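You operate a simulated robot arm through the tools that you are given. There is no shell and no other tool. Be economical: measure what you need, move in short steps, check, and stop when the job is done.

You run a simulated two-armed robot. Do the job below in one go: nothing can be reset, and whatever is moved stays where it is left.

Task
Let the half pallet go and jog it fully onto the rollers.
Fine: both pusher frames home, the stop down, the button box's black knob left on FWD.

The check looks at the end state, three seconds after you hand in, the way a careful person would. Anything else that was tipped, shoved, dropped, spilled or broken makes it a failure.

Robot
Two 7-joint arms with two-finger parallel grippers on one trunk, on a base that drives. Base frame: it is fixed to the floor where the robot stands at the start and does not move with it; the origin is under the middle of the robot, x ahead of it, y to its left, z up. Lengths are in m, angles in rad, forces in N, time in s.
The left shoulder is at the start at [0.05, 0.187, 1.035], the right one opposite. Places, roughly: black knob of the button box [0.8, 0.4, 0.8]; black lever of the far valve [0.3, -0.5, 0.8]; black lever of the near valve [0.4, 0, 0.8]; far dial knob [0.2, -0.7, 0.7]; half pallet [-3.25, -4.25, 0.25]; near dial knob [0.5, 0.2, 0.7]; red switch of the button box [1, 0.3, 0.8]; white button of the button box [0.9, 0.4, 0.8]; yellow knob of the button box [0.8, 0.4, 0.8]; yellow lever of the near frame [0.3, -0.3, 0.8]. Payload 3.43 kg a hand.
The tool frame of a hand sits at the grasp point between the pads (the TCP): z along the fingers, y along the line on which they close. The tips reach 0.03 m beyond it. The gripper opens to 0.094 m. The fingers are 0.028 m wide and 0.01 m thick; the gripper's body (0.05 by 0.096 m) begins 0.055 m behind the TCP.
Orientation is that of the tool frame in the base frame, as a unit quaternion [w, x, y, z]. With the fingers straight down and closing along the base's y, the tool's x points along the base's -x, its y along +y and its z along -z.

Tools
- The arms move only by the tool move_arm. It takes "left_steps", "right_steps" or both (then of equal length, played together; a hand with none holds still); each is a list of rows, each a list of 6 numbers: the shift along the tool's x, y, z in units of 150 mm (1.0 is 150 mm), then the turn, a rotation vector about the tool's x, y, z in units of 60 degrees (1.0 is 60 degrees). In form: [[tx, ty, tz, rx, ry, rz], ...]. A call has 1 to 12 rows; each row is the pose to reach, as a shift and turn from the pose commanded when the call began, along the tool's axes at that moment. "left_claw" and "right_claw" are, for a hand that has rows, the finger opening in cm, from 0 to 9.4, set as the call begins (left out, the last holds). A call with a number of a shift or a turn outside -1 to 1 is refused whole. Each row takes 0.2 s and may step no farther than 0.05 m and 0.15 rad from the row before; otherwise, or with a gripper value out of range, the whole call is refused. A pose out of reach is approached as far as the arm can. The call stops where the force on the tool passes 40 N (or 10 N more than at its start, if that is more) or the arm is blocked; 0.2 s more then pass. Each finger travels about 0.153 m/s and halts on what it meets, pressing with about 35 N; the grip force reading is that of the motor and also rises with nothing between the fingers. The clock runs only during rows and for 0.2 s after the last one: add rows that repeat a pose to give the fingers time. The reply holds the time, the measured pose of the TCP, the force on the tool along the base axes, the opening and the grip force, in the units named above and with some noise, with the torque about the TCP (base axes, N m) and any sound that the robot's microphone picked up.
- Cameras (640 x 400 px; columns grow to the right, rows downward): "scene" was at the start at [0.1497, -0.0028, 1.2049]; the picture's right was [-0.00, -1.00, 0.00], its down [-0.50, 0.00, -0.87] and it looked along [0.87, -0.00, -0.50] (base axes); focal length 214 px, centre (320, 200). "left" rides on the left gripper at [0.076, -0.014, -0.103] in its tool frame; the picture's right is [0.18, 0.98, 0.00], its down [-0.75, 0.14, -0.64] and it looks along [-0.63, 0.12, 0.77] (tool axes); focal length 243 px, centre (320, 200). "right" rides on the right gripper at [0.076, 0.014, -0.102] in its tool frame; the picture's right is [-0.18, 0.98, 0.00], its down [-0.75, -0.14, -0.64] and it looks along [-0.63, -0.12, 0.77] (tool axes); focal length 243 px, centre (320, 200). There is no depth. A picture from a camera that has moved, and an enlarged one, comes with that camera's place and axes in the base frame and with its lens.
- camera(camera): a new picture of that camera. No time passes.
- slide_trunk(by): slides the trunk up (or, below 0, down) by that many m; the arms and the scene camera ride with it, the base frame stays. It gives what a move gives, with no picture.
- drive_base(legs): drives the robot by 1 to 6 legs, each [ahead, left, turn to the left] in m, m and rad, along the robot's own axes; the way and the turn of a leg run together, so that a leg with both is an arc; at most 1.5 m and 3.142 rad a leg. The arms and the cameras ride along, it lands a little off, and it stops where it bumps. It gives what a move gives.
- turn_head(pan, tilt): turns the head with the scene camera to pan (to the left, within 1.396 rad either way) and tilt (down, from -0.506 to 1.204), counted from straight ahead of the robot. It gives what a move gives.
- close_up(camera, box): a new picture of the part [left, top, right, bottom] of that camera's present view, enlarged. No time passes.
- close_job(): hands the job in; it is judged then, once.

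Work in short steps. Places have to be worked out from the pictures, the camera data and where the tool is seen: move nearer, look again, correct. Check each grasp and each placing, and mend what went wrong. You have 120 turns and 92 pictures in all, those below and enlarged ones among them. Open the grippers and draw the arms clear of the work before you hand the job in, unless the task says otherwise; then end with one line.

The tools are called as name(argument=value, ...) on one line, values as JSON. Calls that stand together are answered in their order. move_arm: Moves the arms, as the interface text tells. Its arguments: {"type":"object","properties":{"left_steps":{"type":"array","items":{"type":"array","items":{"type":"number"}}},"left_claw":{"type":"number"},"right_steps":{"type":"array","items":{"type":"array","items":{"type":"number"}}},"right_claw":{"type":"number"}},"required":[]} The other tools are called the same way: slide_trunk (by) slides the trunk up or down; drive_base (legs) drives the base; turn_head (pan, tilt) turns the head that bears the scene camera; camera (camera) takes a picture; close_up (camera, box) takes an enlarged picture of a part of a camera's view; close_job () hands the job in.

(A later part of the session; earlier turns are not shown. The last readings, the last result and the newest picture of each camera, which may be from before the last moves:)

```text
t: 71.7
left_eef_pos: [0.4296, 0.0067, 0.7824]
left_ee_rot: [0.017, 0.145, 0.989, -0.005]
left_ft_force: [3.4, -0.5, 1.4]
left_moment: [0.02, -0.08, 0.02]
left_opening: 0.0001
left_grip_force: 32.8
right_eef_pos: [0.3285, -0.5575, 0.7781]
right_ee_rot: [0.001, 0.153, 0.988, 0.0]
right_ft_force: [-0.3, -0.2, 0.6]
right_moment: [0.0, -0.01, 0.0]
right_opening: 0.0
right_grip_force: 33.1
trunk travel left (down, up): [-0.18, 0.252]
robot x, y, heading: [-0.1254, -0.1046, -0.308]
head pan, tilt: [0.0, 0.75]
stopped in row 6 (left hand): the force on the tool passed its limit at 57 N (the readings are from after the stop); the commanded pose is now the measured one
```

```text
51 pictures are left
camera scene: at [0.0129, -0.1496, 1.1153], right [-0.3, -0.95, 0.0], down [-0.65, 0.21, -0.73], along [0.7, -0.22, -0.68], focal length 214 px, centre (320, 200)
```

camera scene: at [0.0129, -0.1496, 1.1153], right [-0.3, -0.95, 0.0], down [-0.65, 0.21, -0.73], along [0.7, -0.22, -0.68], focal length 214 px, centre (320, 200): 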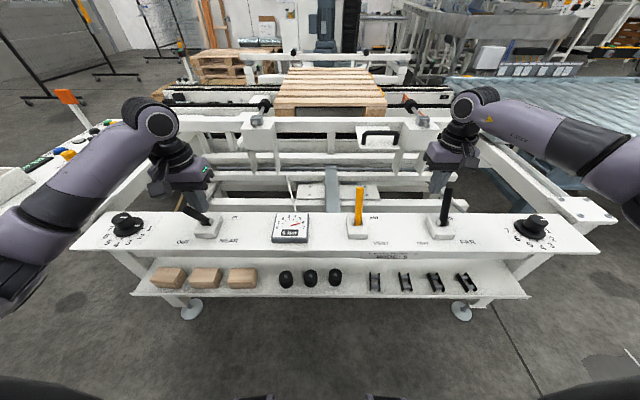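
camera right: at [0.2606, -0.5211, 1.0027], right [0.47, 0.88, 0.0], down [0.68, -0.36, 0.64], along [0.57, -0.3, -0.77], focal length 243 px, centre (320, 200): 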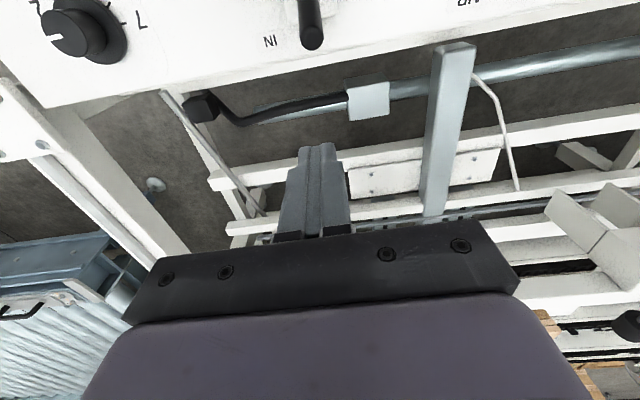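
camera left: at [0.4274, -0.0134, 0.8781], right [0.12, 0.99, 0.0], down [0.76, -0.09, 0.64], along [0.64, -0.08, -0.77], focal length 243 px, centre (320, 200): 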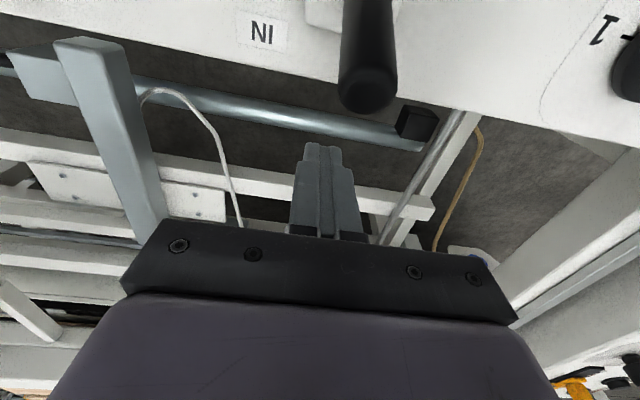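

The near lever went over to OUT. I back the left hand off and pull the far lever with the right.

move_arm(left_steps=[[-0.2, 0, 0, 0, 0, 0], [-0.3, 0, 0, 0, 0, 0], [-0.3, 0, -0.3, 0, 0, 0], [-0.3, 0, -0.6, 0, 0, 0], [-0.3, 0, -0.9, 0, 0, 0], [-0.3, 0, -0.9, 0, 0, 0]], right_steps=[[0.12, 0.02, 0, 0, 0, 0], [0.24, 0.02, 0, 0, 0, 0], [0.36, 0.02, 0, 0, 0, 0], [0.46, 0.02, 0, 0, 0, 0], [0.56, 0.02, 0, 0, 0, 0], [0.6, 0.02, 0, 0, 0, 0]])

camera(camera="scene")

```text
t: 73.0
left_eef_pos: [0.4711, -0.0006, 0.9174]
left_ee_rot: [0.018, 0.143, 0.99, -0.005]
left_ft_force: [0.5, 0.9, -1.0]
left_moment: [0.02, -0.02, -0.01]
left_opening: 0.0
left_grip_force: 32.7
right_eef_pos: [0.2555, -0.5325, 0.7796]
right_ee_rot: [0.017, 0.157, 0.988, 0.0]
right_ft_force: [2.1, -0.9, 1.9]
right_moment: [-0.06, -0.03, 0.0]
right_opening: 0.0
right_grip_force: 33.1
trunk travel left (down, up): [-0.18, 0.252]
robot x, y, heading: [-0.1206, -0.1056, -0.308]
head pan, tilt: [0.0, 0.75]
stopped in row 6 (right hand): the force on the tool passed its limit at 46 N (the readings are from after the stop); the commanded pose is now the measured one
```

```text
50 pictures are left
camera scene: at [0.0136, -0.1495, 1.1153], right [-0.3, -0.95, 0.0], down [-0.65, 0.2, -0.73], along [0.7, -0.22, -0.68], focal length 214 px, centre (320, 200)
```

scene: 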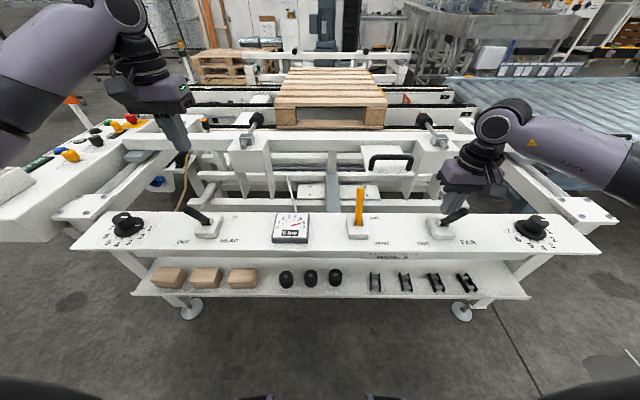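

The near frame has moved out; the far lever is now over as well. I back the right hand off, raise it and look at the frames.

move_arm(right_steps=[[-0.2, 0, 0, 0, 0, 0], [-0.3, 0, 0, 0, 0, 0], [-0.3, 0, -0.3, 0, 0, 0], [-0.3, 0, -0.6, 0, 0, 0], [-0.3, 0, -0.9, 0, 0, 0], [-0.3, 0, -0.9, 0, 0, 0], [-0.3, 0, -0.9, 0, 0, 0], [-0.3, 0, -0.9, 0, 0, 0], [-0.3, 0, -0.9, 0, 0, 0], [-0.3, 0, -0.9, 0, 0, 0]])

turn_head(pan=0, tilt=0.5)

close_up(camera="scene", box=[140, 90, 540, 340])

```text
t: 75.2
left_eef_pos: [0.4726, 0.0002, 0.9174]
left_ee_rot: [0.017, 0.145, 0.989, -0.005]
left_ft_force: [-0.3, 0.1, -0.7]
left_moment: [0.01, 0.03, -0.02]
left_opening: 0.0002
left_grip_force: 32.7
right_eef_pos: [0.2935, -0.5435, 0.9153]
right_ee_rot: [0.015, 0.156, 0.988, 0.0]
right_ft_force: [-0.7, -0.6, -0.2]
right_moment: [0.01, 0.01, 0.02]
right_opening: 0.0
right_grip_force: 32.7
trunk travel left (down, up): [-0.18, 0.252]
robot x, y, heading: [-0.1203, -0.1069, -0.309]
head pan, tilt: [0.0, 0.75]
```

```text
t: 76.0
left_eef_pos: [0.4721, 0.0002, 0.9175]
left_ee_rot: [0.018, 0.144, 0.989, -0.005]
left_ft_force: [0.5, -0.7, 0.2]
left_moment: [0.0, 0.03, 0.01]
left_opening: 0.0
left_grip_force: 33.2
right_eef_pos: [0.2923, -0.5432, 0.9154]
right_ee_rot: [0.015, 0.157, 0.988, 0.001]
right_ft_force: [0.3, -0.1, 0.5]
right_moment: [0.0, 0.0, -0.03]
right_opening: 0.0
right_grip_force: 33.3
trunk travel left (down, up): [-0.18, 0.252]
robot x, y, heading: [-0.1219, -0.1063, -0.304]
head pan, tilt: [0.0, 0.499]
```

```text
1.60 times, centred on (340, 215) of scene
camera zoom: at [0.0215, -0.1521, 1.1372], right [-0.3, -0.95, 0.0], down [-0.46, 0.14, -0.88], along [0.84, -0.26, -0.48], focal length 343 px, centre (288, 176)
```

zoom: 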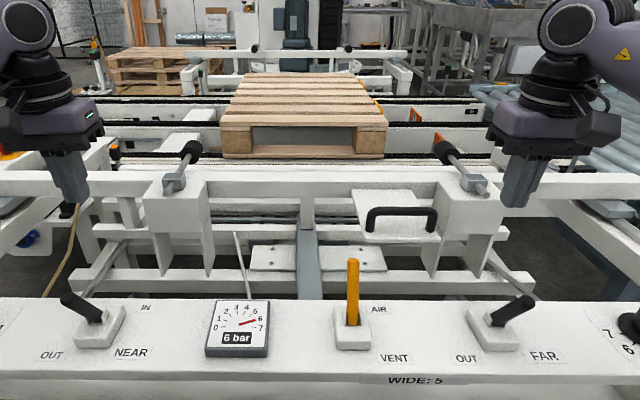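

Both frames are drawn out. I raise the trunk, and slide left to work at the button box, first taking the arms clear.

slide_trunk(by=0.2)

drive_base(legs=[[-0.15, 0, 0], [0, 0.85, 0]])

turn_head(pan=0, tilt=0.7)

camera(camera="scene")

```text
t: 78.1
left_eef_pos: [0.4726, 0.0, 1.1183]
left_ee_rot: [0.018, 0.145, 0.989, -0.005]
left_ft_force: [-0.6, 0.4, 0.1]
left_moment: [-0.03, 0.03, 0.0]
left_opening: 0.0
left_grip_force: 33.0
right_eef_pos: [0.2924, -0.5428, 1.1151]
right_ee_rot: [0.016, 0.156, 0.988, 0.0]
right_ft_force: [0.6, 0.1, 0.3]
right_moment: [0.01, 0.0, -0.01]
right_opening: 0.0002
right_grip_force: 32.6
trunk travel left (down, up): [-0.38, 0.052]
robot x, y, heading: [-0.1226, -0.107, -0.307]
head pan, tilt: [0.0, 0.499]
```

```text
t: 86.9
left_eef_pos: [0.6049, 0.818, 1.118]
left_ee_rot: [0.018, 0.165, 0.986, -0.007]
left_ft_force: [0.1, -0.8, -0.2]
left_moment: [0.02, 0.01, 0.02]
left_opening: 0.0
left_grip_force: 33.0
right_eef_pos: [0.4043, 0.2856, 1.1162]
right_ee_rot: [0.015, 0.175, 0.984, 0.0]
right_ft_force: [-0.2, 0.4, 0.6]
right_moment: [0.03, -0.02, 0.03]
right_opening: 0.0002
right_grip_force: 33.3
trunk travel left (down, up): [-0.38, 0.052]
robot x, y, heading: [0.0076, 0.7379, -0.347]
head pan, tilt: [0.0, 0.499]
```

```text
t: 87.6
left_eef_pos: [0.6046, 0.8194, 1.1183]
left_ee_rot: [0.018, 0.164, 0.986, -0.005]
left_ft_force: [0.1, 0.8, -0.2]
left_moment: [0.01, -0.02, 0.03]
left_opening: 0.0
left_grip_force: 33.0
right_eef_pos: [0.4055, 0.2843, 1.1155]
right_ee_rot: [0.015, 0.175, 0.984, 0.0]
right_ft_force: [1.3, -0.3, 0.0]
right_moment: [0.01, -0.01, 0.0]
right_opening: 0.0
right_grip_force: 33.0
trunk travel left (down, up): [-0.38, 0.052]
robot x, y, heading: [0.0112, 0.7398, -0.347]
head pan, tilt: [0.0, 0.7]
```

```text
48 pictures are left
camera scene: at [0.1432, 0.6877, 1.3196], right [-0.34, -0.94, 0.0], down [-0.61, 0.22, -0.77], along [0.72, -0.26, -0.64], focal length 214 px, centre (320, 200)
```

scene: 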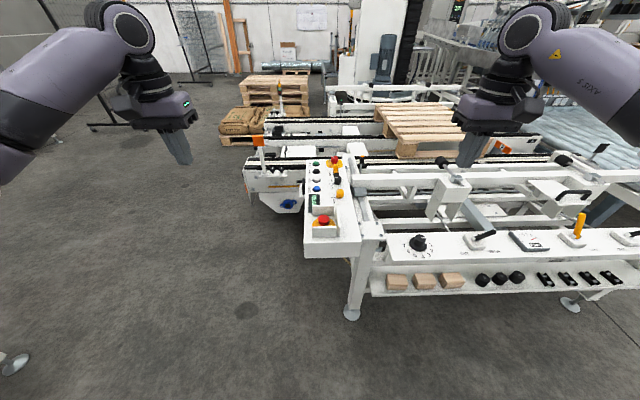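

close_up(camera="scene", box=[292, 148, 372, 198])

close_up(camera="scene", box=[296, 180, 376, 230])

close_up(camera="scene", box=[230, 80, 630, 240])

```text
8.00 times, centred on (332, 173) of scene
camera zoom: at [0.1432, 0.6877, 1.3196], right [-0.34, -0.94, 0.0], down [-0.61, 0.22, -0.77], along [0.72, -0.26, -0.64], focal length 1716 px, centre (224, 416)
```

zoom: 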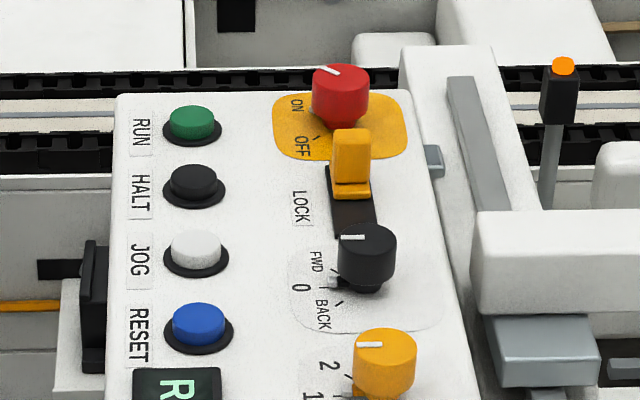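

```text
8.00 times, centred on (336, 205) of scene
camera zoom: at [0.1432, 0.6877, 1.3196], right [-0.34, -0.94, 0.0], down [-0.61, 0.22, -0.77], along [0.72, -0.26, -0.64], focal length 1716 px, centre (192, 160)
```

zoom: 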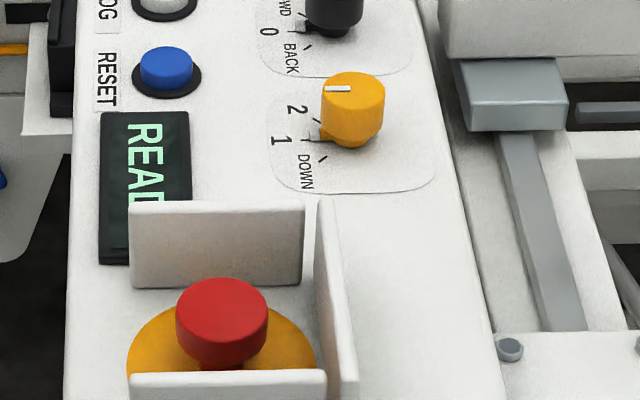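

```text
1.60 times, centred on (430, 160) of scene
camera zoom: at [0.1432, 0.6877, 1.3196], right [-0.34, -0.94, 0.0], down [-0.61, 0.22, -0.77], along [0.72, -0.26, -0.64], focal length 343 px, centre (144, 264)
```

zoom: 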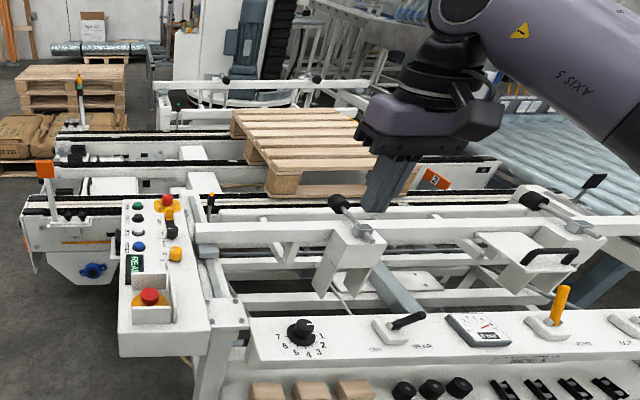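

The yellow knob reads 2 / 1 / DOWN and stands on 1; the black knob on 0; the red switch ON; display READY. I drive up to the box, squaring to it.

drive_base(legs=[[0, 0, 0.042], [0.24, 0, 0]])

camera(camera="right")

camera(camera="scene")

```text
t: 89.8
left_eef_pos: [0.8323, 0.7719, 1.1176]
left_ee_rot: [0.017, 0.143, 0.99, -0.004]
left_ft_force: [0.6, 0.1, -0.2]
left_moment: [0.0, -0.01, 0.02]
left_opening: 0.0
left_grip_force: 33.0
right_eef_pos: [0.6538, 0.2286, 1.1149]
right_ee_rot: [0.015, 0.155, 0.988, 0.0]
right_ft_force: [0.0, -0.7, -0.3]
right_moment: [-0.02, 0.03, 0.04]
right_opening: 0.0001
right_grip_force: 33.6
trunk travel left (down, up): [-0.38, 0.052]
robot x, y, heading: [0.2355, 0.6673, -0.302]
head pan, tilt: [0.0, 0.7]
```

```text
44 pictures are left
camera right: at [0.5829, 0.2655, 1.2168], right [0.48, 0.88, 0.01], down [0.65, -0.36, 0.66], along [0.59, -0.31, -0.75], focal length 243 px, centre (320, 200)
```

right: 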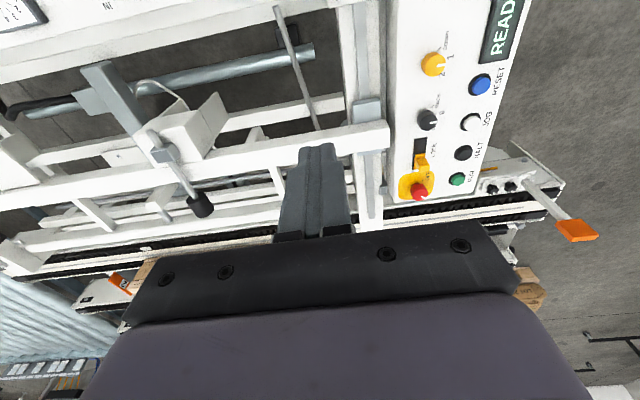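

```text
43 pictures are left
camera scene: at [0.376, 0.621, 1.3194], right [-0.3, -0.95, 0.0], down [-0.62, 0.19, -0.76], along [0.73, -0.23, -0.64], focal length 214 px, centre (320, 200)
```

scene: 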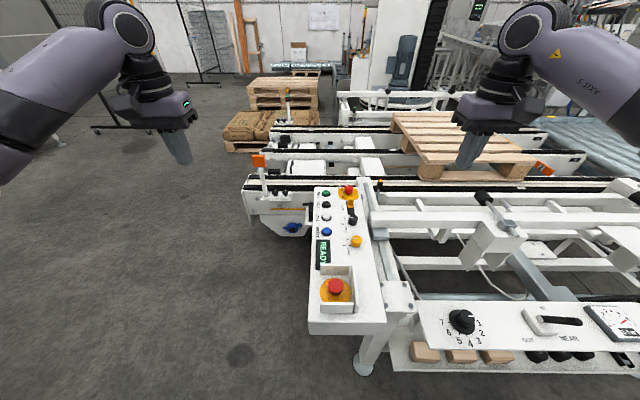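

Triangulated: yellow knob top (0.753, 0.384, 0.795), black knob (0.836, 0.357, 0.797), JOG (0.898, 0.431, 0.775). I bring the right hand, opened to 5 cm, towards the yellow knob.

move_arm(right_steps=[[-0.05, 0.17, 0.15, 0, 0, 0], [-0.1, 0.34, 0.3, 0, 0, 0], [-0.15, 0.5, 0.45, 0, 0, 0], [-0.2, 0.67, 0.6, 0, 0, 0], [-0.26, 0.84, 0.75, 0, 0, 0], [-0.31, 1.0, 0.9, 0, 0, 0]], right_claw=5.5)

camera(camera="right")

```text
t: 91.2
left_eef_pos: [0.8321, 0.7729, 1.1165]
left_ee_rot: [0.018, 0.143, 0.989, -0.005]
left_ft_force: [0.3, -0.1, -0.2]
left_moment: [0.01, -0.01, 0.0]
left_opening: 0.0004
left_grip_force: 33.5
right_eef_pos: [0.7483, 0.3565, 0.9833]
right_ee_rot: [0.015, 0.156, 0.988, -0.001]
right_ft_force: [-0.5, -0.2, 0.5]
right_moment: [0.01, -0.02, -0.02]
right_opening: 0.0551
right_grip_force: 0.1
trunk travel left (down, up): [-0.38, 0.052]
robot x, y, heading: [0.2323, 0.6677, -0.301]
head pan, tilt: [0.0, 0.7]
```

```text
42 pictures are left
camera right: at [0.6774, 0.3935, 1.0847], right [0.48, 0.88, 0.01], down [0.65, -0.36, 0.66], along [0.59, -0.31, -0.75], focal length 243 px, centre (320, 200)
```

right: 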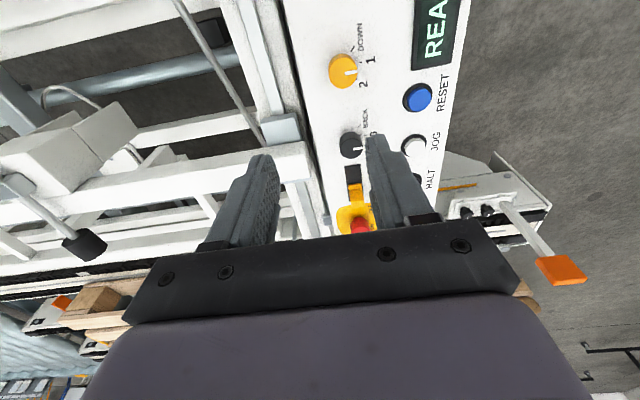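

The yellow knob reconfirmed at (0.753, 0.385). I align above it and descend until the tips are just above its top.

move_arm(right_steps=[[0.03, 0.1, 0, 0, 0, 0], [0.06, 0.187, 0.1, 0, 0, 0], [0.065, 0.187, 0.4, 0, 0, 0], [0.065, 0.187, 0.7, 0, 0, 0], [0.065, 0.187, 0.9, 0, 0, 0], [0.065, 0.187, 0.9, 0, 0, 0]])

camera(camera="right")

close_up(camera="scene", box=[300, 180, 420, 255])

```text
t: 92.6
left_eef_pos: [0.8319, 0.7727, 1.1179]
left_ee_rot: [0.018, 0.143, 0.99, -0.005]
left_ft_force: [-0.4, -0.1, 0.0]
left_moment: [-0.01, -0.02, 0.01]
left_opening: 0.0002
left_grip_force: 32.9
right_eef_pos: [0.7493, 0.3876, 0.8443]
right_ee_rot: [0.016, 0.154, 0.988, 0.0]
right_ft_force: [0.6, -0.7, -0.8]
right_moment: [0.01, 0.0, -0.01]
right_opening: 0.0551
right_grip_force: 0.0
trunk travel left (down, up): [-0.38, 0.052]
robot x, y, heading: [0.2386, 0.6682, -0.302]
head pan, tilt: [0.0, 0.7]
```

```text
41 pictures are left
camera right: at [0.679, 0.4244, 0.9465], right [0.48, 0.88, 0.01], down [0.65, -0.36, 0.66], along [0.59, -0.31, -0.75], focal length 243 px, centre (320, 200)
```

right: 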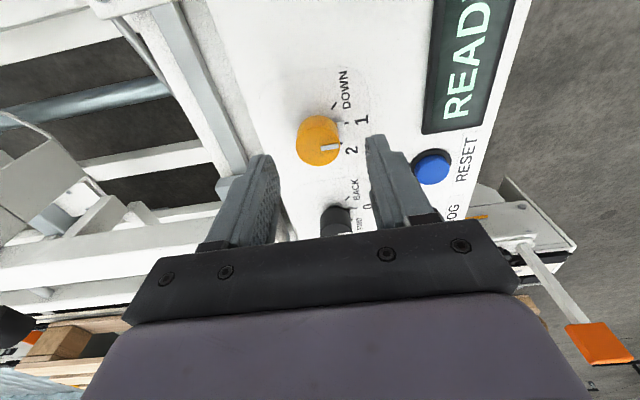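

```text
5.33 times, centred on (360, 218) of scene
camera zoom: at [0.3753, 0.6212, 1.3195], right [-0.3, -0.95, 0.0], down [-0.61, 0.19, -0.76], along [0.73, -0.23, -0.64], focal length 1144 px, centre (107, 107)
```

zoom: 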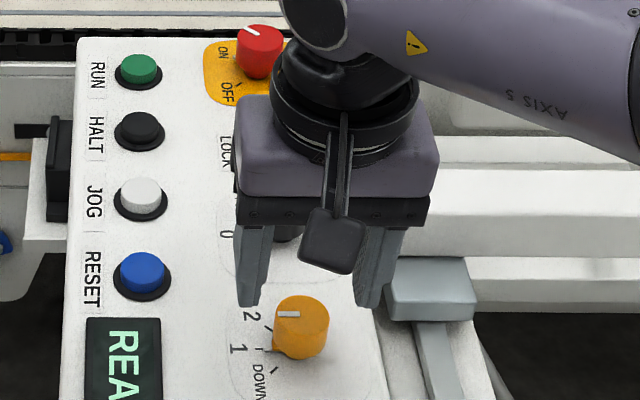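

The knob is centred between the fingers. I descend 42 mm and close on it.

move_arm(right_steps=[[0, 0, 0.14, 0, 0, 0], [0, 0, 0.28, 0, 0, 0], [0, 0, 0.28, 0, 0, 0]])

move_arm(right_steps=[[0, 0, 0, 0, 0, 0], [0, 0, 0, 0, 0, 0], [0, 0, 0, 0, 0, 0]], right_claw=2)

camera(camera="right")

```text
t: 93.4
left_eef_pos: [0.831, 0.7714, 1.1179]
left_ee_rot: [0.018, 0.143, 0.99, -0.005]
left_ft_force: [-0.8, 0.0, -0.2]
left_moment: [0.05, -0.02, -0.02]
left_opening: 0.0
left_grip_force: 33.0
right_eef_pos: [0.7495, 0.3867, 0.8032]
right_ee_rot: [0.015, 0.155, 0.988, 0.001]
right_ft_force: [0.4, 0.3, 0.4]
right_moment: [0.01, -0.01, 0.0]
right_opening: 0.0551
right_grip_force: 0.1
trunk travel left (down, up): [-0.38, 0.052]
robot x, y, heading: [0.2434, 0.663, -0.307]
head pan, tilt: [0.0, 0.7]
```

```text
t: 94.2
left_eef_pos: [0.8312, 0.7715, 1.1181]
left_ee_rot: [0.018, 0.143, 0.99, -0.005]
left_ft_force: [-0.5, -1.0, -0.1]
left_moment: [0.03, -0.01, -0.01]
left_opening: 0.0001
left_grip_force: 33.1
right_eef_pos: [0.7503, 0.3863, 0.8021]
right_ee_rot: [0.015, 0.155, 0.988, -0.001]
right_ft_force: [-1.6, -5.0, 0.0]
right_moment: [-0.76, 0.43, -0.02]
right_opening: 0.0313
right_grip_force: 45.0
trunk travel left (down, up): [-0.38, 0.052]
robot x, y, heading: [0.2335, 0.6664, -0.305]
head pan, tilt: [0.0, 0.7]
```

```text
39 pictures are left
camera right: at [0.6788, 0.4226, 0.9046], right [0.48, 0.88, 0.01], down [0.65, -0.36, 0.66], along [0.59, -0.31, -0.75], focal length 243 px, centre (320, 200)
```

right: 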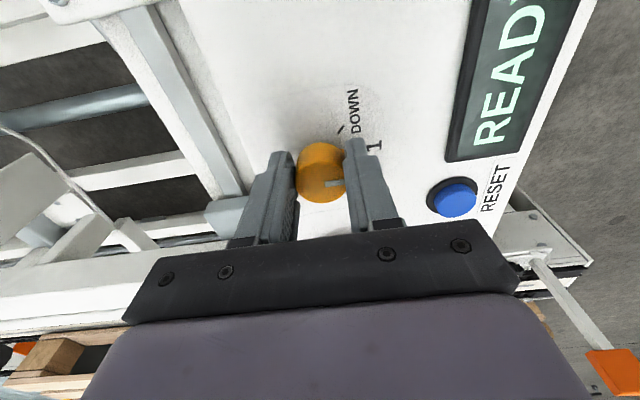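

Firm grip at 31 mm. I turn the knob counter-clockwise (seen from above) by 45° to DOWN.

move_arm(right_steps=[[0, 0, 0, 0, 0, -0.13], [0, 0, 0, 0, 0, -0.26], [0, 0, 0, 0, 0, -0.39], [0, 0, 0, 0, 0, -0.52], [0, 0, 0, 0, 0, -0.65], [0, 0, 0, 0, 0, -0.75], [0, 0, 0, 0, 0, -0.75]])

move_arm(right_steps=[[0, 0, 0, 0, 0, 0], [0, 0, -0.2, 0, 0, 0], [0, 0, -0.4, 0, 0, 0], [0, 0, -0.6, 0, 0, 0]], right_claw=5.5)

camera(camera="right")

camera(camera="scene")

```text
t: 95.8
left_eef_pos: [0.8308, 0.7678, 1.1195]
left_ee_rot: [0.019, 0.144, 0.989, -0.004]
left_ft_force: [0.0, -0.8, -0.1]
left_moment: [0.05, -0.02, -0.01]
left_opening: 0.0
left_grip_force: 32.6
right_eef_pos: [0.7264, 0.3863, 0.8099]
right_ee_rot: [0.011, -0.111, 0.994, -0.015]
right_ft_force: [-10.5, -31.7, -8.4]
right_moment: [-0.25, 0.34, -0.63]
right_opening: 0.0347
right_grip_force: 13.1
right hand out of reach, approached as far as the arm can: row 4, 5, 6, 7
trunk travel left (down, up): [-0.38, 0.052]
robot x, y, heading: [0.2385, 0.666, -0.301]
head pan, tilt: [0.0, 0.7]
```

```text
t: 96.8
left_eef_pos: [0.8318, 0.7724, 1.1177]
left_ee_rot: [0.018, 0.143, 0.989, -0.005]
left_ft_force: [0.4, 0.4, -0.1]
left_moment: [0.0, 0.0, -0.01]
left_opening: 0.0001
left_grip_force: 33.5
right_eef_pos: [0.7255, 0.3977, 0.9016]
right_ee_rot: [0.016, -0.12, 0.993, -0.009]
right_ft_force: [-0.3, -0.2, -0.2]
right_moment: [0.0, 0.0, -0.01]
right_opening: 0.0549
right_grip_force: 0.1
trunk travel left (down, up): [-0.38, 0.052]
robot x, y, heading: [0.2376, 0.6691, -0.305]
head pan, tilt: [0.0, 0.7]
```

```text
38 pictures are left
camera right: at [0.6446, 0.3947, 1.0039], right [-0.05, 1.0, -0.01], down [0.74, 0.05, 0.67], along [0.67, 0.03, -0.74], focal length 243 px, centre (320, 200)
```

right: 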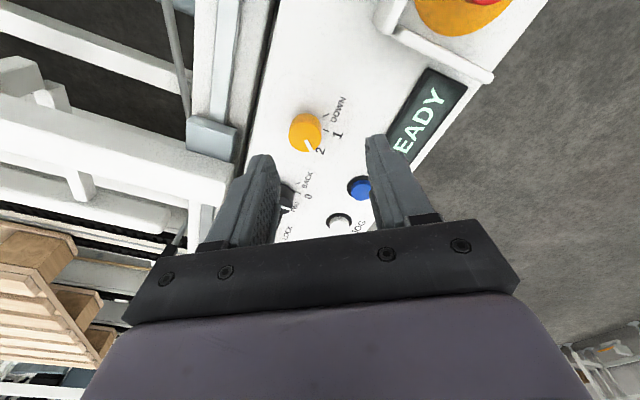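

```text
37 pictures are left
camera scene: at [0.3751, 0.6216, 1.3196], right [-0.3, -0.95, 0.0], down [-0.61, 0.19, -0.77], along [0.73, -0.23, -0.64], focal length 214 px, centre (320, 200)
```

scene: 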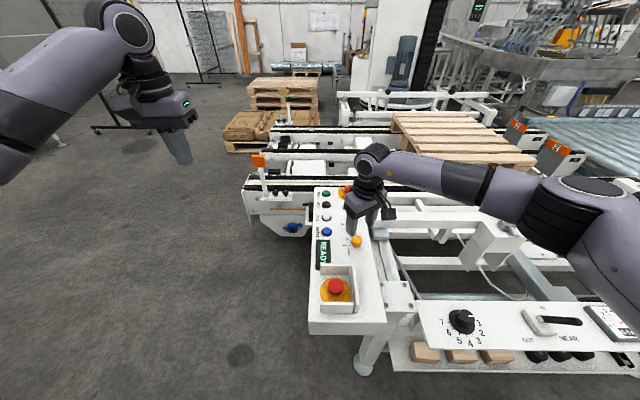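

The arm reached its limit and slid off; the orange plates look changed. I zoom in on the knob and on the stops.

close_up(camera="right", box=[260, 85, 380, 160])

close_up(camera="scene", box=[380, 90, 640, 210])

```text
5.33 times, centred on (320, 122) of right
camera zoom: at [0.6446, 0.3947, 1.0039], right [-0.05, 1.0, -0.01], down [0.74, 0.05, 0.67], along [0.67, 0.03, -0.74], focal length 1294 px, centre (320, 613)
```

zoom: 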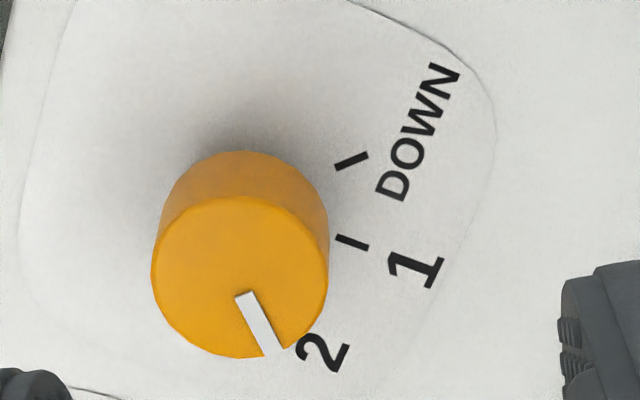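

```text
2.46 times, centred on (510, 150) of scene
camera zoom: at [0.3751, 0.6216, 1.3196], right [-0.3, -0.95, 0.0], down [-0.61, 0.19, -0.77], along [0.73, -0.23, -0.64], focal length 528 px, centre (-148, 323)
```

zoom: 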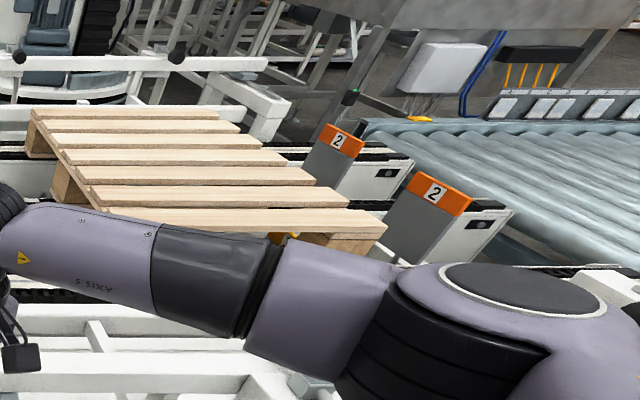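

The knob slid the wrong way, to 2 (stop 2 rose, stop 1 sank) because the wrist ran out of travel counter-clockwise. I pre-turn the hand clockwise first, so the turn to DOWN stays within range.

move_arm(right_steps=[[0, 0, 0, 0, 0, 0.13], [0, 0, 0, 0, 0, 0.26], [0, 0, 0, 0, 0, 0.39], [0, 0, 0, 0, 0, 0.52], [0, 0, 0, 0, 0, 0.65], [0, 0, 0, 0, 0, 0.78], [0, 0, 0, 0, 0, 0.91], [0, 0, 0, 0, 0, 1.0]])

move_arm(right_steps=[[0, 0, 0, 0, 0, 0.13], [0, 0, 0, 0, 0, 0.27], [0, 0, 0, 0, 0, 0.27]])

camera(camera="right")

```text
t: 98.6
left_eef_pos: [0.832, 0.7715, 1.118]
left_ee_rot: [0.018, 0.144, 0.989, -0.005]
left_ft_force: [0.3, 0.0, 0.3]
left_moment: [0.03, 0.02, 0.0]
left_opening: 0.0
left_grip_force: 33.1
right_eef_pos: [0.726, 0.3991, 0.901]
right_ee_rot: [0.018, 0.394, 0.919, 0.0]
right_ft_force: [0.3, -0.8, 0.3]
right_moment: [0.02, 0.01, -0.01]
right_opening: 0.0548
right_grip_force: 0.0
trunk travel left (down, up): [-0.38, 0.052]
robot x, y, heading: [0.2362, 0.667, -0.301]
head pan, tilt: [0.0, 0.7]
```

```text
t: 99.4
left_eef_pos: [0.8307, 0.7727, 1.1183]
left_ee_rot: [0.018, 0.144, 0.989, -0.005]
left_ft_force: [0.8, 0.6, -0.5]
left_moment: [0.0, 0.03, 0.03]
left_opening: 0.0
left_grip_force: 32.7
right_eef_pos: [0.7241, 0.3976, 0.9019]
right_ee_rot: [0.018, 0.521, 0.854, 0.003]
right_ft_force: [0.0, 0.0, -0.7]
right_moment: [-0.02, 0.01, -0.01]
right_opening: 0.0552
right_grip_force: 0.0
trunk travel left (down, up): [-0.38, 0.052]
robot x, y, heading: [0.2416, 0.6633, -0.302]
head pan, tilt: [0.0, 0.7]
```

```text
34 pictures are left
camera right: at [0.6993, 0.4729, 1.0029], right [0.96, 0.29, 0.03], down [0.2, -0.73, 0.66], along [0.21, -0.63, -0.75], focal length 243 px, centre (320, 200)
```

right: 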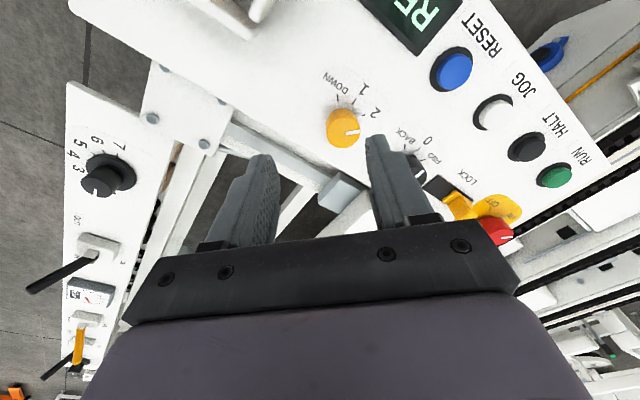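

The knob is at (0.753, 0.386) from this view too. I align, descend and grip it in the pre-turned pose.

move_arm(right_steps=[[-0.143, 0.122, 0.1, 0, 0, 0], [-0.143, 0.122, 0.35, 0, 0, 0], [-0.143, 0.122, 0.55, 0, 0, 0], [-0.143, 0.122, 0.667, 0, 0, 0], [-0.143, 0.122, 0.667, 0, 0, 0]])

move_arm(right_steps=[[0, 0, 0, 0, 0, 0], [0, 0, 0, 0, 0, 0], [0, 0, 0, 0, 0, 0]], right_claw=2)

camera(camera="right")

```text
t: 100.6
left_eef_pos: [0.8321, 0.7731, 1.1175]
left_ee_rot: [0.018, 0.144, 0.989, -0.005]
left_ft_force: [0.7, -0.6, -0.4]
left_moment: [-0.02, -0.01, -0.01]
left_opening: 0.0002
left_grip_force: 32.6
right_eef_pos: [0.7566, 0.3858, 0.8036]
right_ee_rot: [0.018, 0.519, 0.854, 0.002]
right_ft_force: [0.3, 0.2, 0.2]
right_moment: [0.0, 0.0, -0.02]
right_opening: 0.0548
right_grip_force: 0.2
trunk travel left (down, up): [-0.38, 0.052]
robot x, y, heading: [0.2339, 0.6674, -0.306]
head pan, tilt: [0.0, 0.7]
```

```text
t: 101.4
left_eef_pos: [0.8295, 0.7727, 1.1186]
left_ee_rot: [0.018, 0.145, 0.989, -0.005]
left_ft_force: [0.8, 0.1, -0.2]
left_moment: [0.0, -0.02, 0.01]
left_opening: 0.0
left_grip_force: 33.2
right_eef_pos: [0.7537, 0.3862, 0.8036]
right_ee_rot: [0.016, 0.519, 0.854, 0.0]
right_ft_force: [-13.3, -3.6, -0.3]
right_moment: [-0.28, 1.08, -0.01]
right_opening: 0.0315
right_grip_force: 44.7
trunk travel left (down, up): [-0.38, 0.052]
robot x, y, heading: [0.239, 0.6651, -0.306]
head pan, tilt: [0.0, 0.7]
```

```text
33 pictures are left
camera right: at [0.7287, 0.4609, 0.9044], right [0.96, 0.29, 0.02], down [0.2, -0.72, 0.66], along [0.21, -0.63, -0.75], focal length 243 px, centre (320, 200)
```

right: 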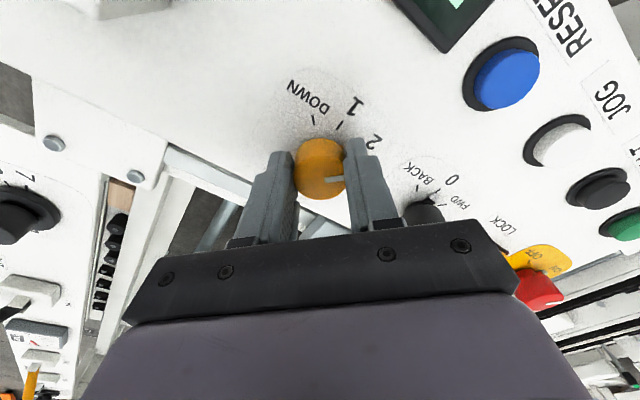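

Good grip. I turn 47° counter-clockwise (2→1), then release and rise a little.

move_arm(right_steps=[[0, 0, 0, 0, 0, -0.13], [0, 0, 0, 0, 0, -0.26], [0, 0, 0, 0, 0, -0.39], [0, 0, 0, 0, 0, -0.52], [0, 0, 0, 0, 0, -0.65], [0, 0, 0, 0, 0, -0.78], [0, 0, 0, 0, 0, -0.78]])

move_arm(right_steps=[[0, 0, 0, 0, 0, 0], [0, 0, 0, 0, 0, 0], [0, 0, -0.2, 0, 0, 0], [0, 0, -0.35, 0, 0, 0]], right_claw=5.5)

camera(camera="right")

```text
t: 103.0
left_eef_pos: [0.8296, 0.7711, 1.1205]
left_ee_rot: [0.019, 0.145, 0.989, -0.004]
left_ft_force: [-0.1, 0.1, 0.9]
left_moment: [0.0, -0.01, -0.01]
left_opening: 0.0
left_grip_force: 32.5
right_eef_pos: [0.7535, 0.3844, 0.8009]
right_ee_rot: [0.017, 0.138, 0.99, -0.006]
right_ft_force: [-20.3, -13.2, 1.9]
right_moment: [0.57, -0.19, -0.12]
right_opening: 0.0316
right_grip_force: 44.9
trunk travel left (down, up): [-0.38, 0.052]
robot x, y, heading: [0.2379, 0.6647, -0.302]
head pan, tilt: [0.0, 0.7]
```

```text
t: 104.0
left_eef_pos: [0.8325, 0.7714, 1.1181]
left_ee_rot: [0.017, 0.143, 0.99, -0.005]
left_ft_force: [-0.2, -0.4, -0.4]
left_moment: [0.0, -0.02, 0.02]
left_opening: 0.0002
left_grip_force: 33.0
right_eef_pos: [0.7535, 0.3854, 0.8545]
right_ee_rot: [0.018, 0.137, 0.99, -0.004]
right_ft_force: [-0.8, 0.4, 0.6]
right_moment: [0.0, 0.01, -0.02]
right_opening: 0.0548
right_grip_force: 0.0
trunk travel left (down, up): [-0.38, 0.052]
robot x, y, heading: [0.2346, 0.6656, -0.303]
head pan, tilt: [0.0, 0.7]
```

```text
32 pictures are left
camera right: at [0.6818, 0.4212, 0.956], right [0.44, 0.9, 0.0], down [0.67, -0.33, 0.67], along [0.6, -0.3, -0.74], focal length 243 px, centre (320, 200)
```

right: 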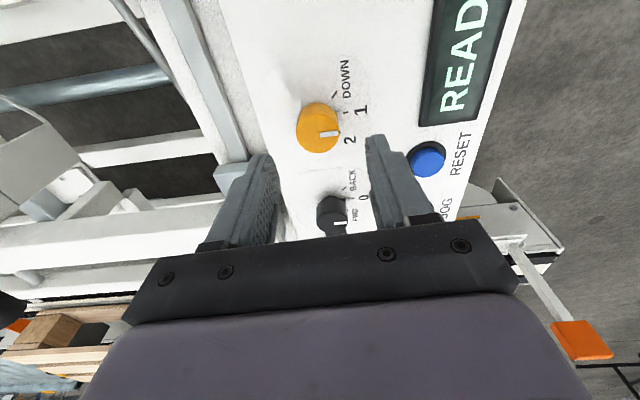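

Now the pointer is at 1. I repeat: pre-turn clockwise, descend, grip, turn to DOWN.

move_arm(right_steps=[[0, 0, 0, 0, 0, 0.13], [0, 0, 0, 0, 0, 0.26], [0, 0, 0, 0, 0, 0.39], [0, 0, 0, 0, 0, 0.52], [0, 0, 0, 0, 0, 0.65], [0, 0, 0, 0, 0, 0.78], [0, 0, 0.2, 0, 0, 0.78], [0, 0, 0.35, 0, 0, 0.78], [0, 0, 0.35, 0, 0, 0.78]])

move_arm(right_steps=[[0, 0, 0, 0, 0, 0], [0, 0, 0, 0, 0, 0], [0, 0, 0, 0, 0, -0.13], [0, 0, 0, 0, 0, -0.26], [0, 0, 0, 0, 0, -0.39], [0, 0, 0, 0, 0, -0.52], [0, 0, 0, 0, 0, -0.65], [0, 0, 0, 0, 0, -0.78], [0, 0, 0, 0, 0, -0.78]], right_claw=2)

move_arm(right_steps=[[0, 0, 0, 0, 0, 0], [0, 0, 0, 0, 0, 0], [0, 0, -0.2, 0, 0, 0], [0, 0, -0.4, 0, 0, 0], [0, 0, -0.6, 0, 0, 0]], right_claw=5.5)

camera(camera="right")

camera(camera="scene")

```text
t: 106.0
left_eef_pos: [0.8318, 0.7728, 1.117]
left_ee_rot: [0.018, 0.144, 0.989, -0.004]
left_ft_force: [-1.1, -0.5, 0.8]
left_moment: [0.01, -0.03, -0.02]
left_opening: 0.0001
left_grip_force: 32.9
right_eef_pos: [0.7575, 0.3864, 0.8007]
right_ee_rot: [0.017, 0.519, 0.854, 0.002]
right_ft_force: [0.4, 0.0, 1.0]
right_moment: [0.0, -0.02, -0.01]
right_opening: 0.0552
right_grip_force: 0.1
trunk travel left (down, up): [-0.38, 0.052]
robot x, y, heading: [0.2362, 0.6679, -0.306]
head pan, tilt: [0.0, 0.7]
```

```text
t: 108.0
left_eef_pos: [0.8317, 0.7712, 1.1181]
left_ee_rot: [0.019, 0.143, 0.99, -0.005]
left_ft_force: [0.2, 0.0, 0.2]
left_moment: [0.0, 0.01, -0.02]
left_opening: 0.0
left_grip_force: 33.3
right_eef_pos: [0.7544, 0.3844, 0.801]
right_ee_rot: [0.018, 0.137, 0.99, -0.005]
right_ft_force: [-10.8, -12.9, -4.3]
right_moment: [0.09, -0.14, -0.95]
right_opening: 0.031
right_grip_force: 45.0
trunk travel left (down, up): [-0.38, 0.052]
robot x, y, heading: [0.2384, 0.6645, -0.303]
head pan, tilt: [0.0, 0.7]
```

```text
t: 109.2
left_eef_pos: [0.8308, 0.7724, 1.1178]
left_ee_rot: [0.018, 0.144, 0.989, -0.005]
left_ft_force: [-0.8, -0.5, -0.1]
left_moment: [-0.03, -0.02, 0.01]
left_opening: 0.0
left_grip_force: 32.9
right_eef_pos: [0.7506, 0.3885, 0.8957]
right_ee_rot: [0.018, 0.137, 0.99, -0.004]
right_ft_force: [-0.1, -0.9, 0.0]
right_moment: [-0.01, 0.01, 0.03]
right_opening: 0.0549
right_grip_force: 0.2
trunk travel left (down, up): [-0.38, 0.052]
robot x, y, heading: [0.2378, 0.6671, -0.301]
head pan, tilt: [0.0, 0.7]
```

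```text
31 pictures are left
camera right: at [0.6793, 0.423, 0.9961], right [0.44, 0.9, 0.0], down [0.66, -0.33, 0.67], along [0.6, -0.3, -0.74], focal length 243 px, centre (320, 200)
```

right: 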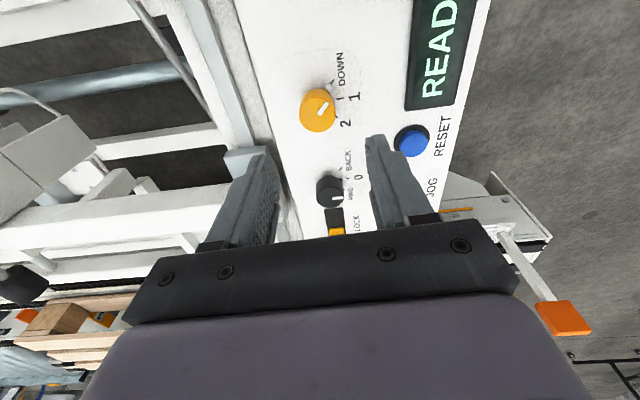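

```text
30 pictures are left
camera scene: at [0.3752, 0.6213, 1.3195], right [-0.3, -0.95, 0.0], down [-0.61, 0.19, -0.77], along [0.73, -0.23, -0.64], focal length 214 px, centre (320, 200)
```

scene: 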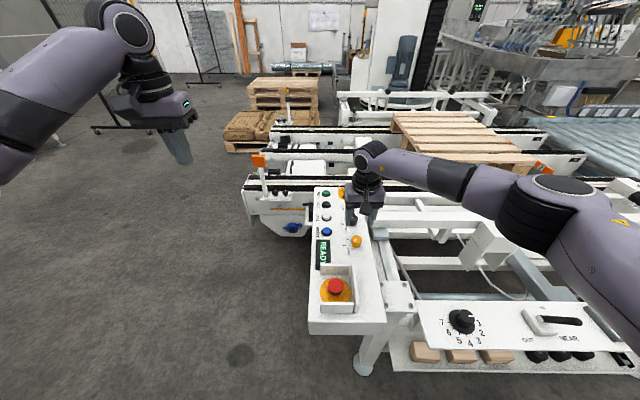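

Yellow pointer is on DOWN and both stops are down. Next the black knob at (0.834, 0.358): I move over it and descend with open fingers.

move_arm(right_steps=[[-0.28, -0.02, 0, 0, 0, 0], [-0.568, -0.042, 0, 0, 0, 0], [-0.568, -0.042, 0.25, 0, 0, 0], [-0.568, -0.042, 0.45, 0, 0, 0], [-0.568, -0.042, 0.45, 0, 0, 0]])

camera(camera="right")

```text
t: 110.4
left_eef_pos: [0.8313, 0.772, 1.1171]
left_ee_rot: [0.018, 0.144, 0.989, -0.005]
left_ft_force: [-0.7, -0.3, 0.1]
left_moment: [0.03, -0.04, -0.01]
left_opening: 0.0
left_grip_force: 33.3
right_eef_pos: [0.7853, 0.3473, 0.8467]
right_ee_rot: [0.018, 0.137, 0.99, -0.004]
right_ft_force: [0.3, 0.1, 0.5]
right_moment: [-0.01, 0.01, 0.01]
right_opening: 0.0551
right_grip_force: 0.1
right hand out of reach, approached as far as the arm can: row 2, 3, 4, 5
trunk travel left (down, up): [-0.38, 0.052]
robot x, y, heading: [0.2369, 0.6691, -0.308]
head pan, tilt: [0.0, 0.7]
```

```text
29 pictures are left
camera right: at [0.713, 0.3822, 0.9474], right [0.44, 0.9, 0.0], down [0.66, -0.33, 0.67], along [0.6, -0.29, -0.74], focal length 243 px, centre (320, 200)
```

right: 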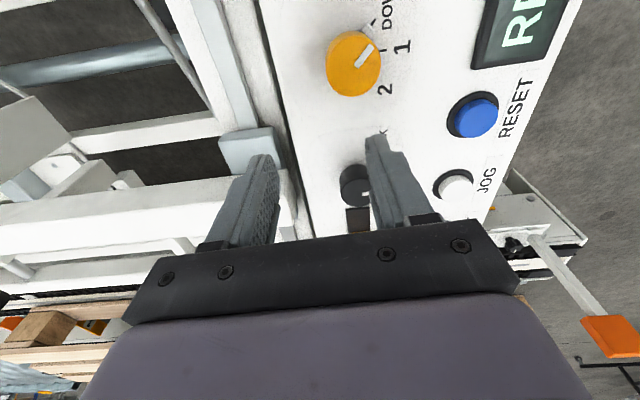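

Out of reach from here; I raise the hand and reposition to stand diagonally left of the box (≈(0.62, 0.92), heading −1.0), where knob and JOG are within about 0.6 m.

move_arm(right_steps=[[0, 0, -0.3, 0, 0, 0], [0.1, 0, -0.6, 0, 0, 0], [0.2, 0, -0.9, 0, 0, 0], [0.4, 0, -1.0, 0, 0, 0]])

drive_base(legs=[[0, 0.36, 0], [0.29, 0, 0], [0, 0, -0.7]])

turn_head(pan=0, tilt=0.8)

camera(camera="scene")

camera(camera="right")

```text
t: 111.4
left_eef_pos: [0.8322, 0.7726, 1.1185]
left_ee_rot: [0.017, 0.143, 0.989, -0.005]
left_ft_force: [0.0, 0.1, 0.6]
left_moment: [0.0, -0.02, 0.01]
left_opening: 0.0
left_grip_force: 33.1
right_eef_pos: [0.8003, 0.3654, 0.9636]
right_ee_rot: [0.016, 0.138, 0.99, -0.005]
right_ft_force: [0.3, -0.8, 0.4]
right_moment: [-0.02, -0.02, 0.02]
right_opening: 0.0551
right_grip_force: 0.1
right hand out of reach, approached as far as the arm can: row 1, 2, 3, 4
trunk travel left (down, up): [-0.38, 0.052]
robot x, y, heading: [0.2409, 0.6674, -0.303]
head pan, tilt: [0.0, 0.7]
```

```text
t: 118.7
left_eef_pos: [1.1545, 0.6457, 1.1185]
left_ee_rot: [0.015, 0.465, 0.885, -0.01]
left_ft_force: [-0.4, 0.7, 0.1]
left_moment: [0.01, -0.04, -0.01]
left_opening: 0.0
left_grip_force: 33.0
right_eef_pos: [0.876, 0.3477, 0.9646]
right_ee_rot: [0.013, 0.46, 0.888, -0.01]
right_ft_force: [-0.4, -0.8, 0.5]
right_moment: [0.0, -0.02, -0.01]
right_opening: 0.055
right_grip_force: 0.0
trunk travel left (down, up): [-0.38, 0.052]
robot x, y, heading: [0.631, 0.9329, -0.982]
head pan, tilt: [0.0, 0.7]
```

```text
t: 119.3
left_eef_pos: [1.1556, 0.6445, 1.118]
left_ee_rot: [0.015, 0.466, 0.884, -0.01]
left_ft_force: [0.1, 0.1, -0.2]
left_moment: [0.01, 0.02, 0.02]
left_opening: 0.0
left_grip_force: 33.4
right_eef_pos: [0.8778, 0.3464, 0.9644]
right_ee_rot: [0.013, 0.46, 0.888, -0.01]
right_ft_force: [-0.6, -1.0, 0.7]
right_moment: [-0.01, 0.02, -0.01]
right_opening: 0.0546
right_grip_force: 0.1
trunk travel left (down, up): [-0.38, 0.052]
robot x, y, heading: [0.6291, 0.9377, -0.982]
head pan, tilt: [0.0, 0.799]
```

```text
28 pictures are left
camera scene: at [0.7054, 0.8176, 1.3113], right [-0.83, -0.55, 0.0], down [-0.4, 0.6, -0.7], along [0.39, -0.58, -0.72], focal length 214 px, centre (320, 200)
```

scene: 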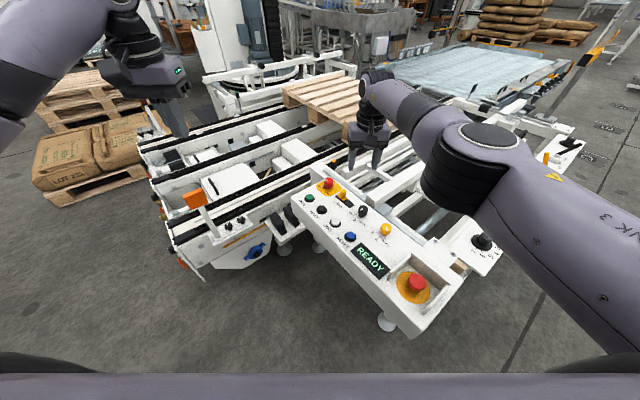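

```text
27 pictures are left
camera right: at [0.8423, 0.4202, 1.0649], right [0.91, 0.42, 0.0], down [0.31, -0.68, 0.67], along [0.28, -0.61, -0.74], focal length 243 px, centre (320, 200)
```

right: 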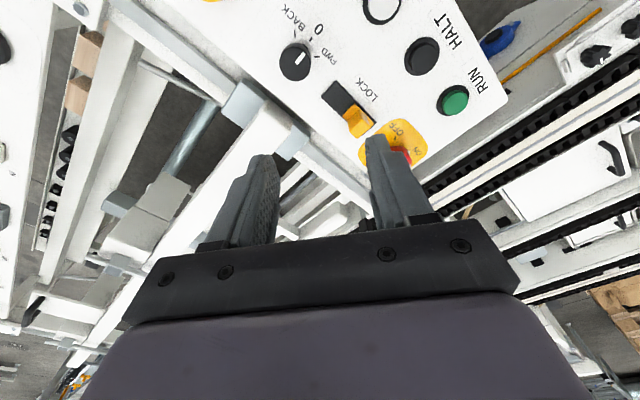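

Good view now; the black knob is at (0.844, 0.357). I place the hand over it with the tips just above.

move_arm(right_steps=[[0.11, -0.07, 0, 0, 0, 0], [0.22, -0.139, 0, 0, 0, 0], [0.22, -0.139, 0.3, 0, 0, 0], [0.22, -0.139, 0.6, 0, 0, 0], [0.22, -0.139, 0.83, 0, 0, 0], [0.22, -0.139, 0.83, 0, 0, 0]])

camera(camera="right")

```text
t: 120.7
left_eef_pos: [1.1532, 0.644, 1.1186]
left_ee_rot: [0.016, 0.466, 0.885, -0.011]
left_ft_force: [0.4, -0.4, -0.4]
left_moment: [0.04, -0.03, 0.01]
left_opening: 0.0
left_grip_force: 33.0
right_eef_pos: [0.8385, 0.3594, 0.836]
right_ee_rot: [0.014, 0.461, 0.887, -0.01]
right_ft_force: [0.0, -1.8, 0.5]
right_moment: [0.0, -0.03, 0.0]
right_opening: 0.0549
right_grip_force: 0.0
right hand out of reach, approached as far as the arm can: row 1, 2, 3, 4, 5
trunk travel left (down, up): [-0.38, 0.052]
robot x, y, heading: [0.6277, 0.9376, -0.983]
head pan, tilt: [0.0, 0.799]
```

```text
26 pictures are left
camera right: at [0.8053, 0.4319, 0.9369], right [0.91, 0.41, 0.0], down [0.31, -0.68, 0.67], along [0.28, -0.61, -0.74], focal length 243 px, centre (320, 200)
```

right: 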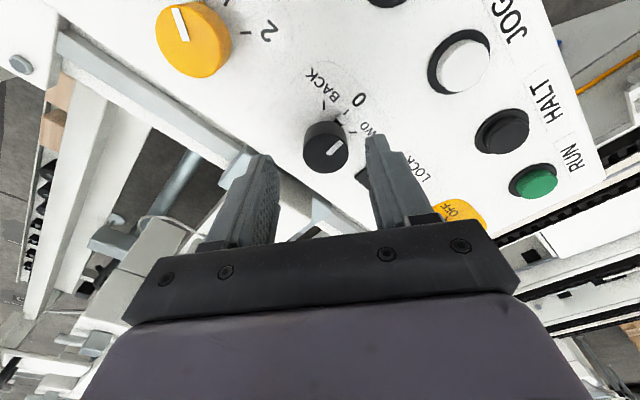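

Well centred. I lower 33 mm with the trunk, which also eases the reach, then close on the black knob.

slide_trunk(by=-0.033)

move_arm(right_steps=[[0, 0.02, 0, 0, 0, 0], [0, 0.02, 0, 0, 0, 0], [0, 0.02, 0, 0, 0, 0]], right_claw=2)

```text
t: 121.5
left_eef_pos: [1.1566, 0.6453, 1.0847]
left_ee_rot: [0.015, 0.465, 0.885, -0.011]
left_ft_force: [-0.1, -0.2, 0.0]
left_moment: [-0.01, 0.0, 0.01]
left_opening: 0.0
left_grip_force: 33.2
right_eef_pos: [0.8387, 0.3588, 0.8041]
right_ee_rot: [0.014, 0.46, 0.888, -0.011]
right_ft_force: [-0.7, 0.3, 0.3]
right_moment: [-0.03, -0.01, -0.01]
right_opening: 0.0549
right_grip_force: 0.0
trunk travel left (down, up): [-0.347, 0.085]
robot x, y, heading: [0.6273, 0.9372, -0.984]
head pan, tilt: [0.0, 0.799]
```

```text
t: 122.3
left_eef_pos: [1.1549, 0.6446, 1.0857]
left_ee_rot: [0.016, 0.465, 0.885, -0.01]
left_ft_force: [0.0, 0.4, 0.0]
left_moment: [-0.02, 0.0, 0.01]
left_opening: 0.0
left_grip_force: 33.1
right_eef_pos: [0.842, 0.3598, 0.8034]
right_ee_rot: [0.015, 0.461, 0.887, -0.01]
right_ft_force: [-5.7, -4.0, 4.5]
right_moment: [0.97, -0.08, -0.04]
right_opening: 0.0317
right_grip_force: 44.7
trunk travel left (down, up): [-0.347, 0.085]
robot x, y, heading: [0.6281, 0.9358, -0.985]
head pan, tilt: [0.0, 0.799]
```

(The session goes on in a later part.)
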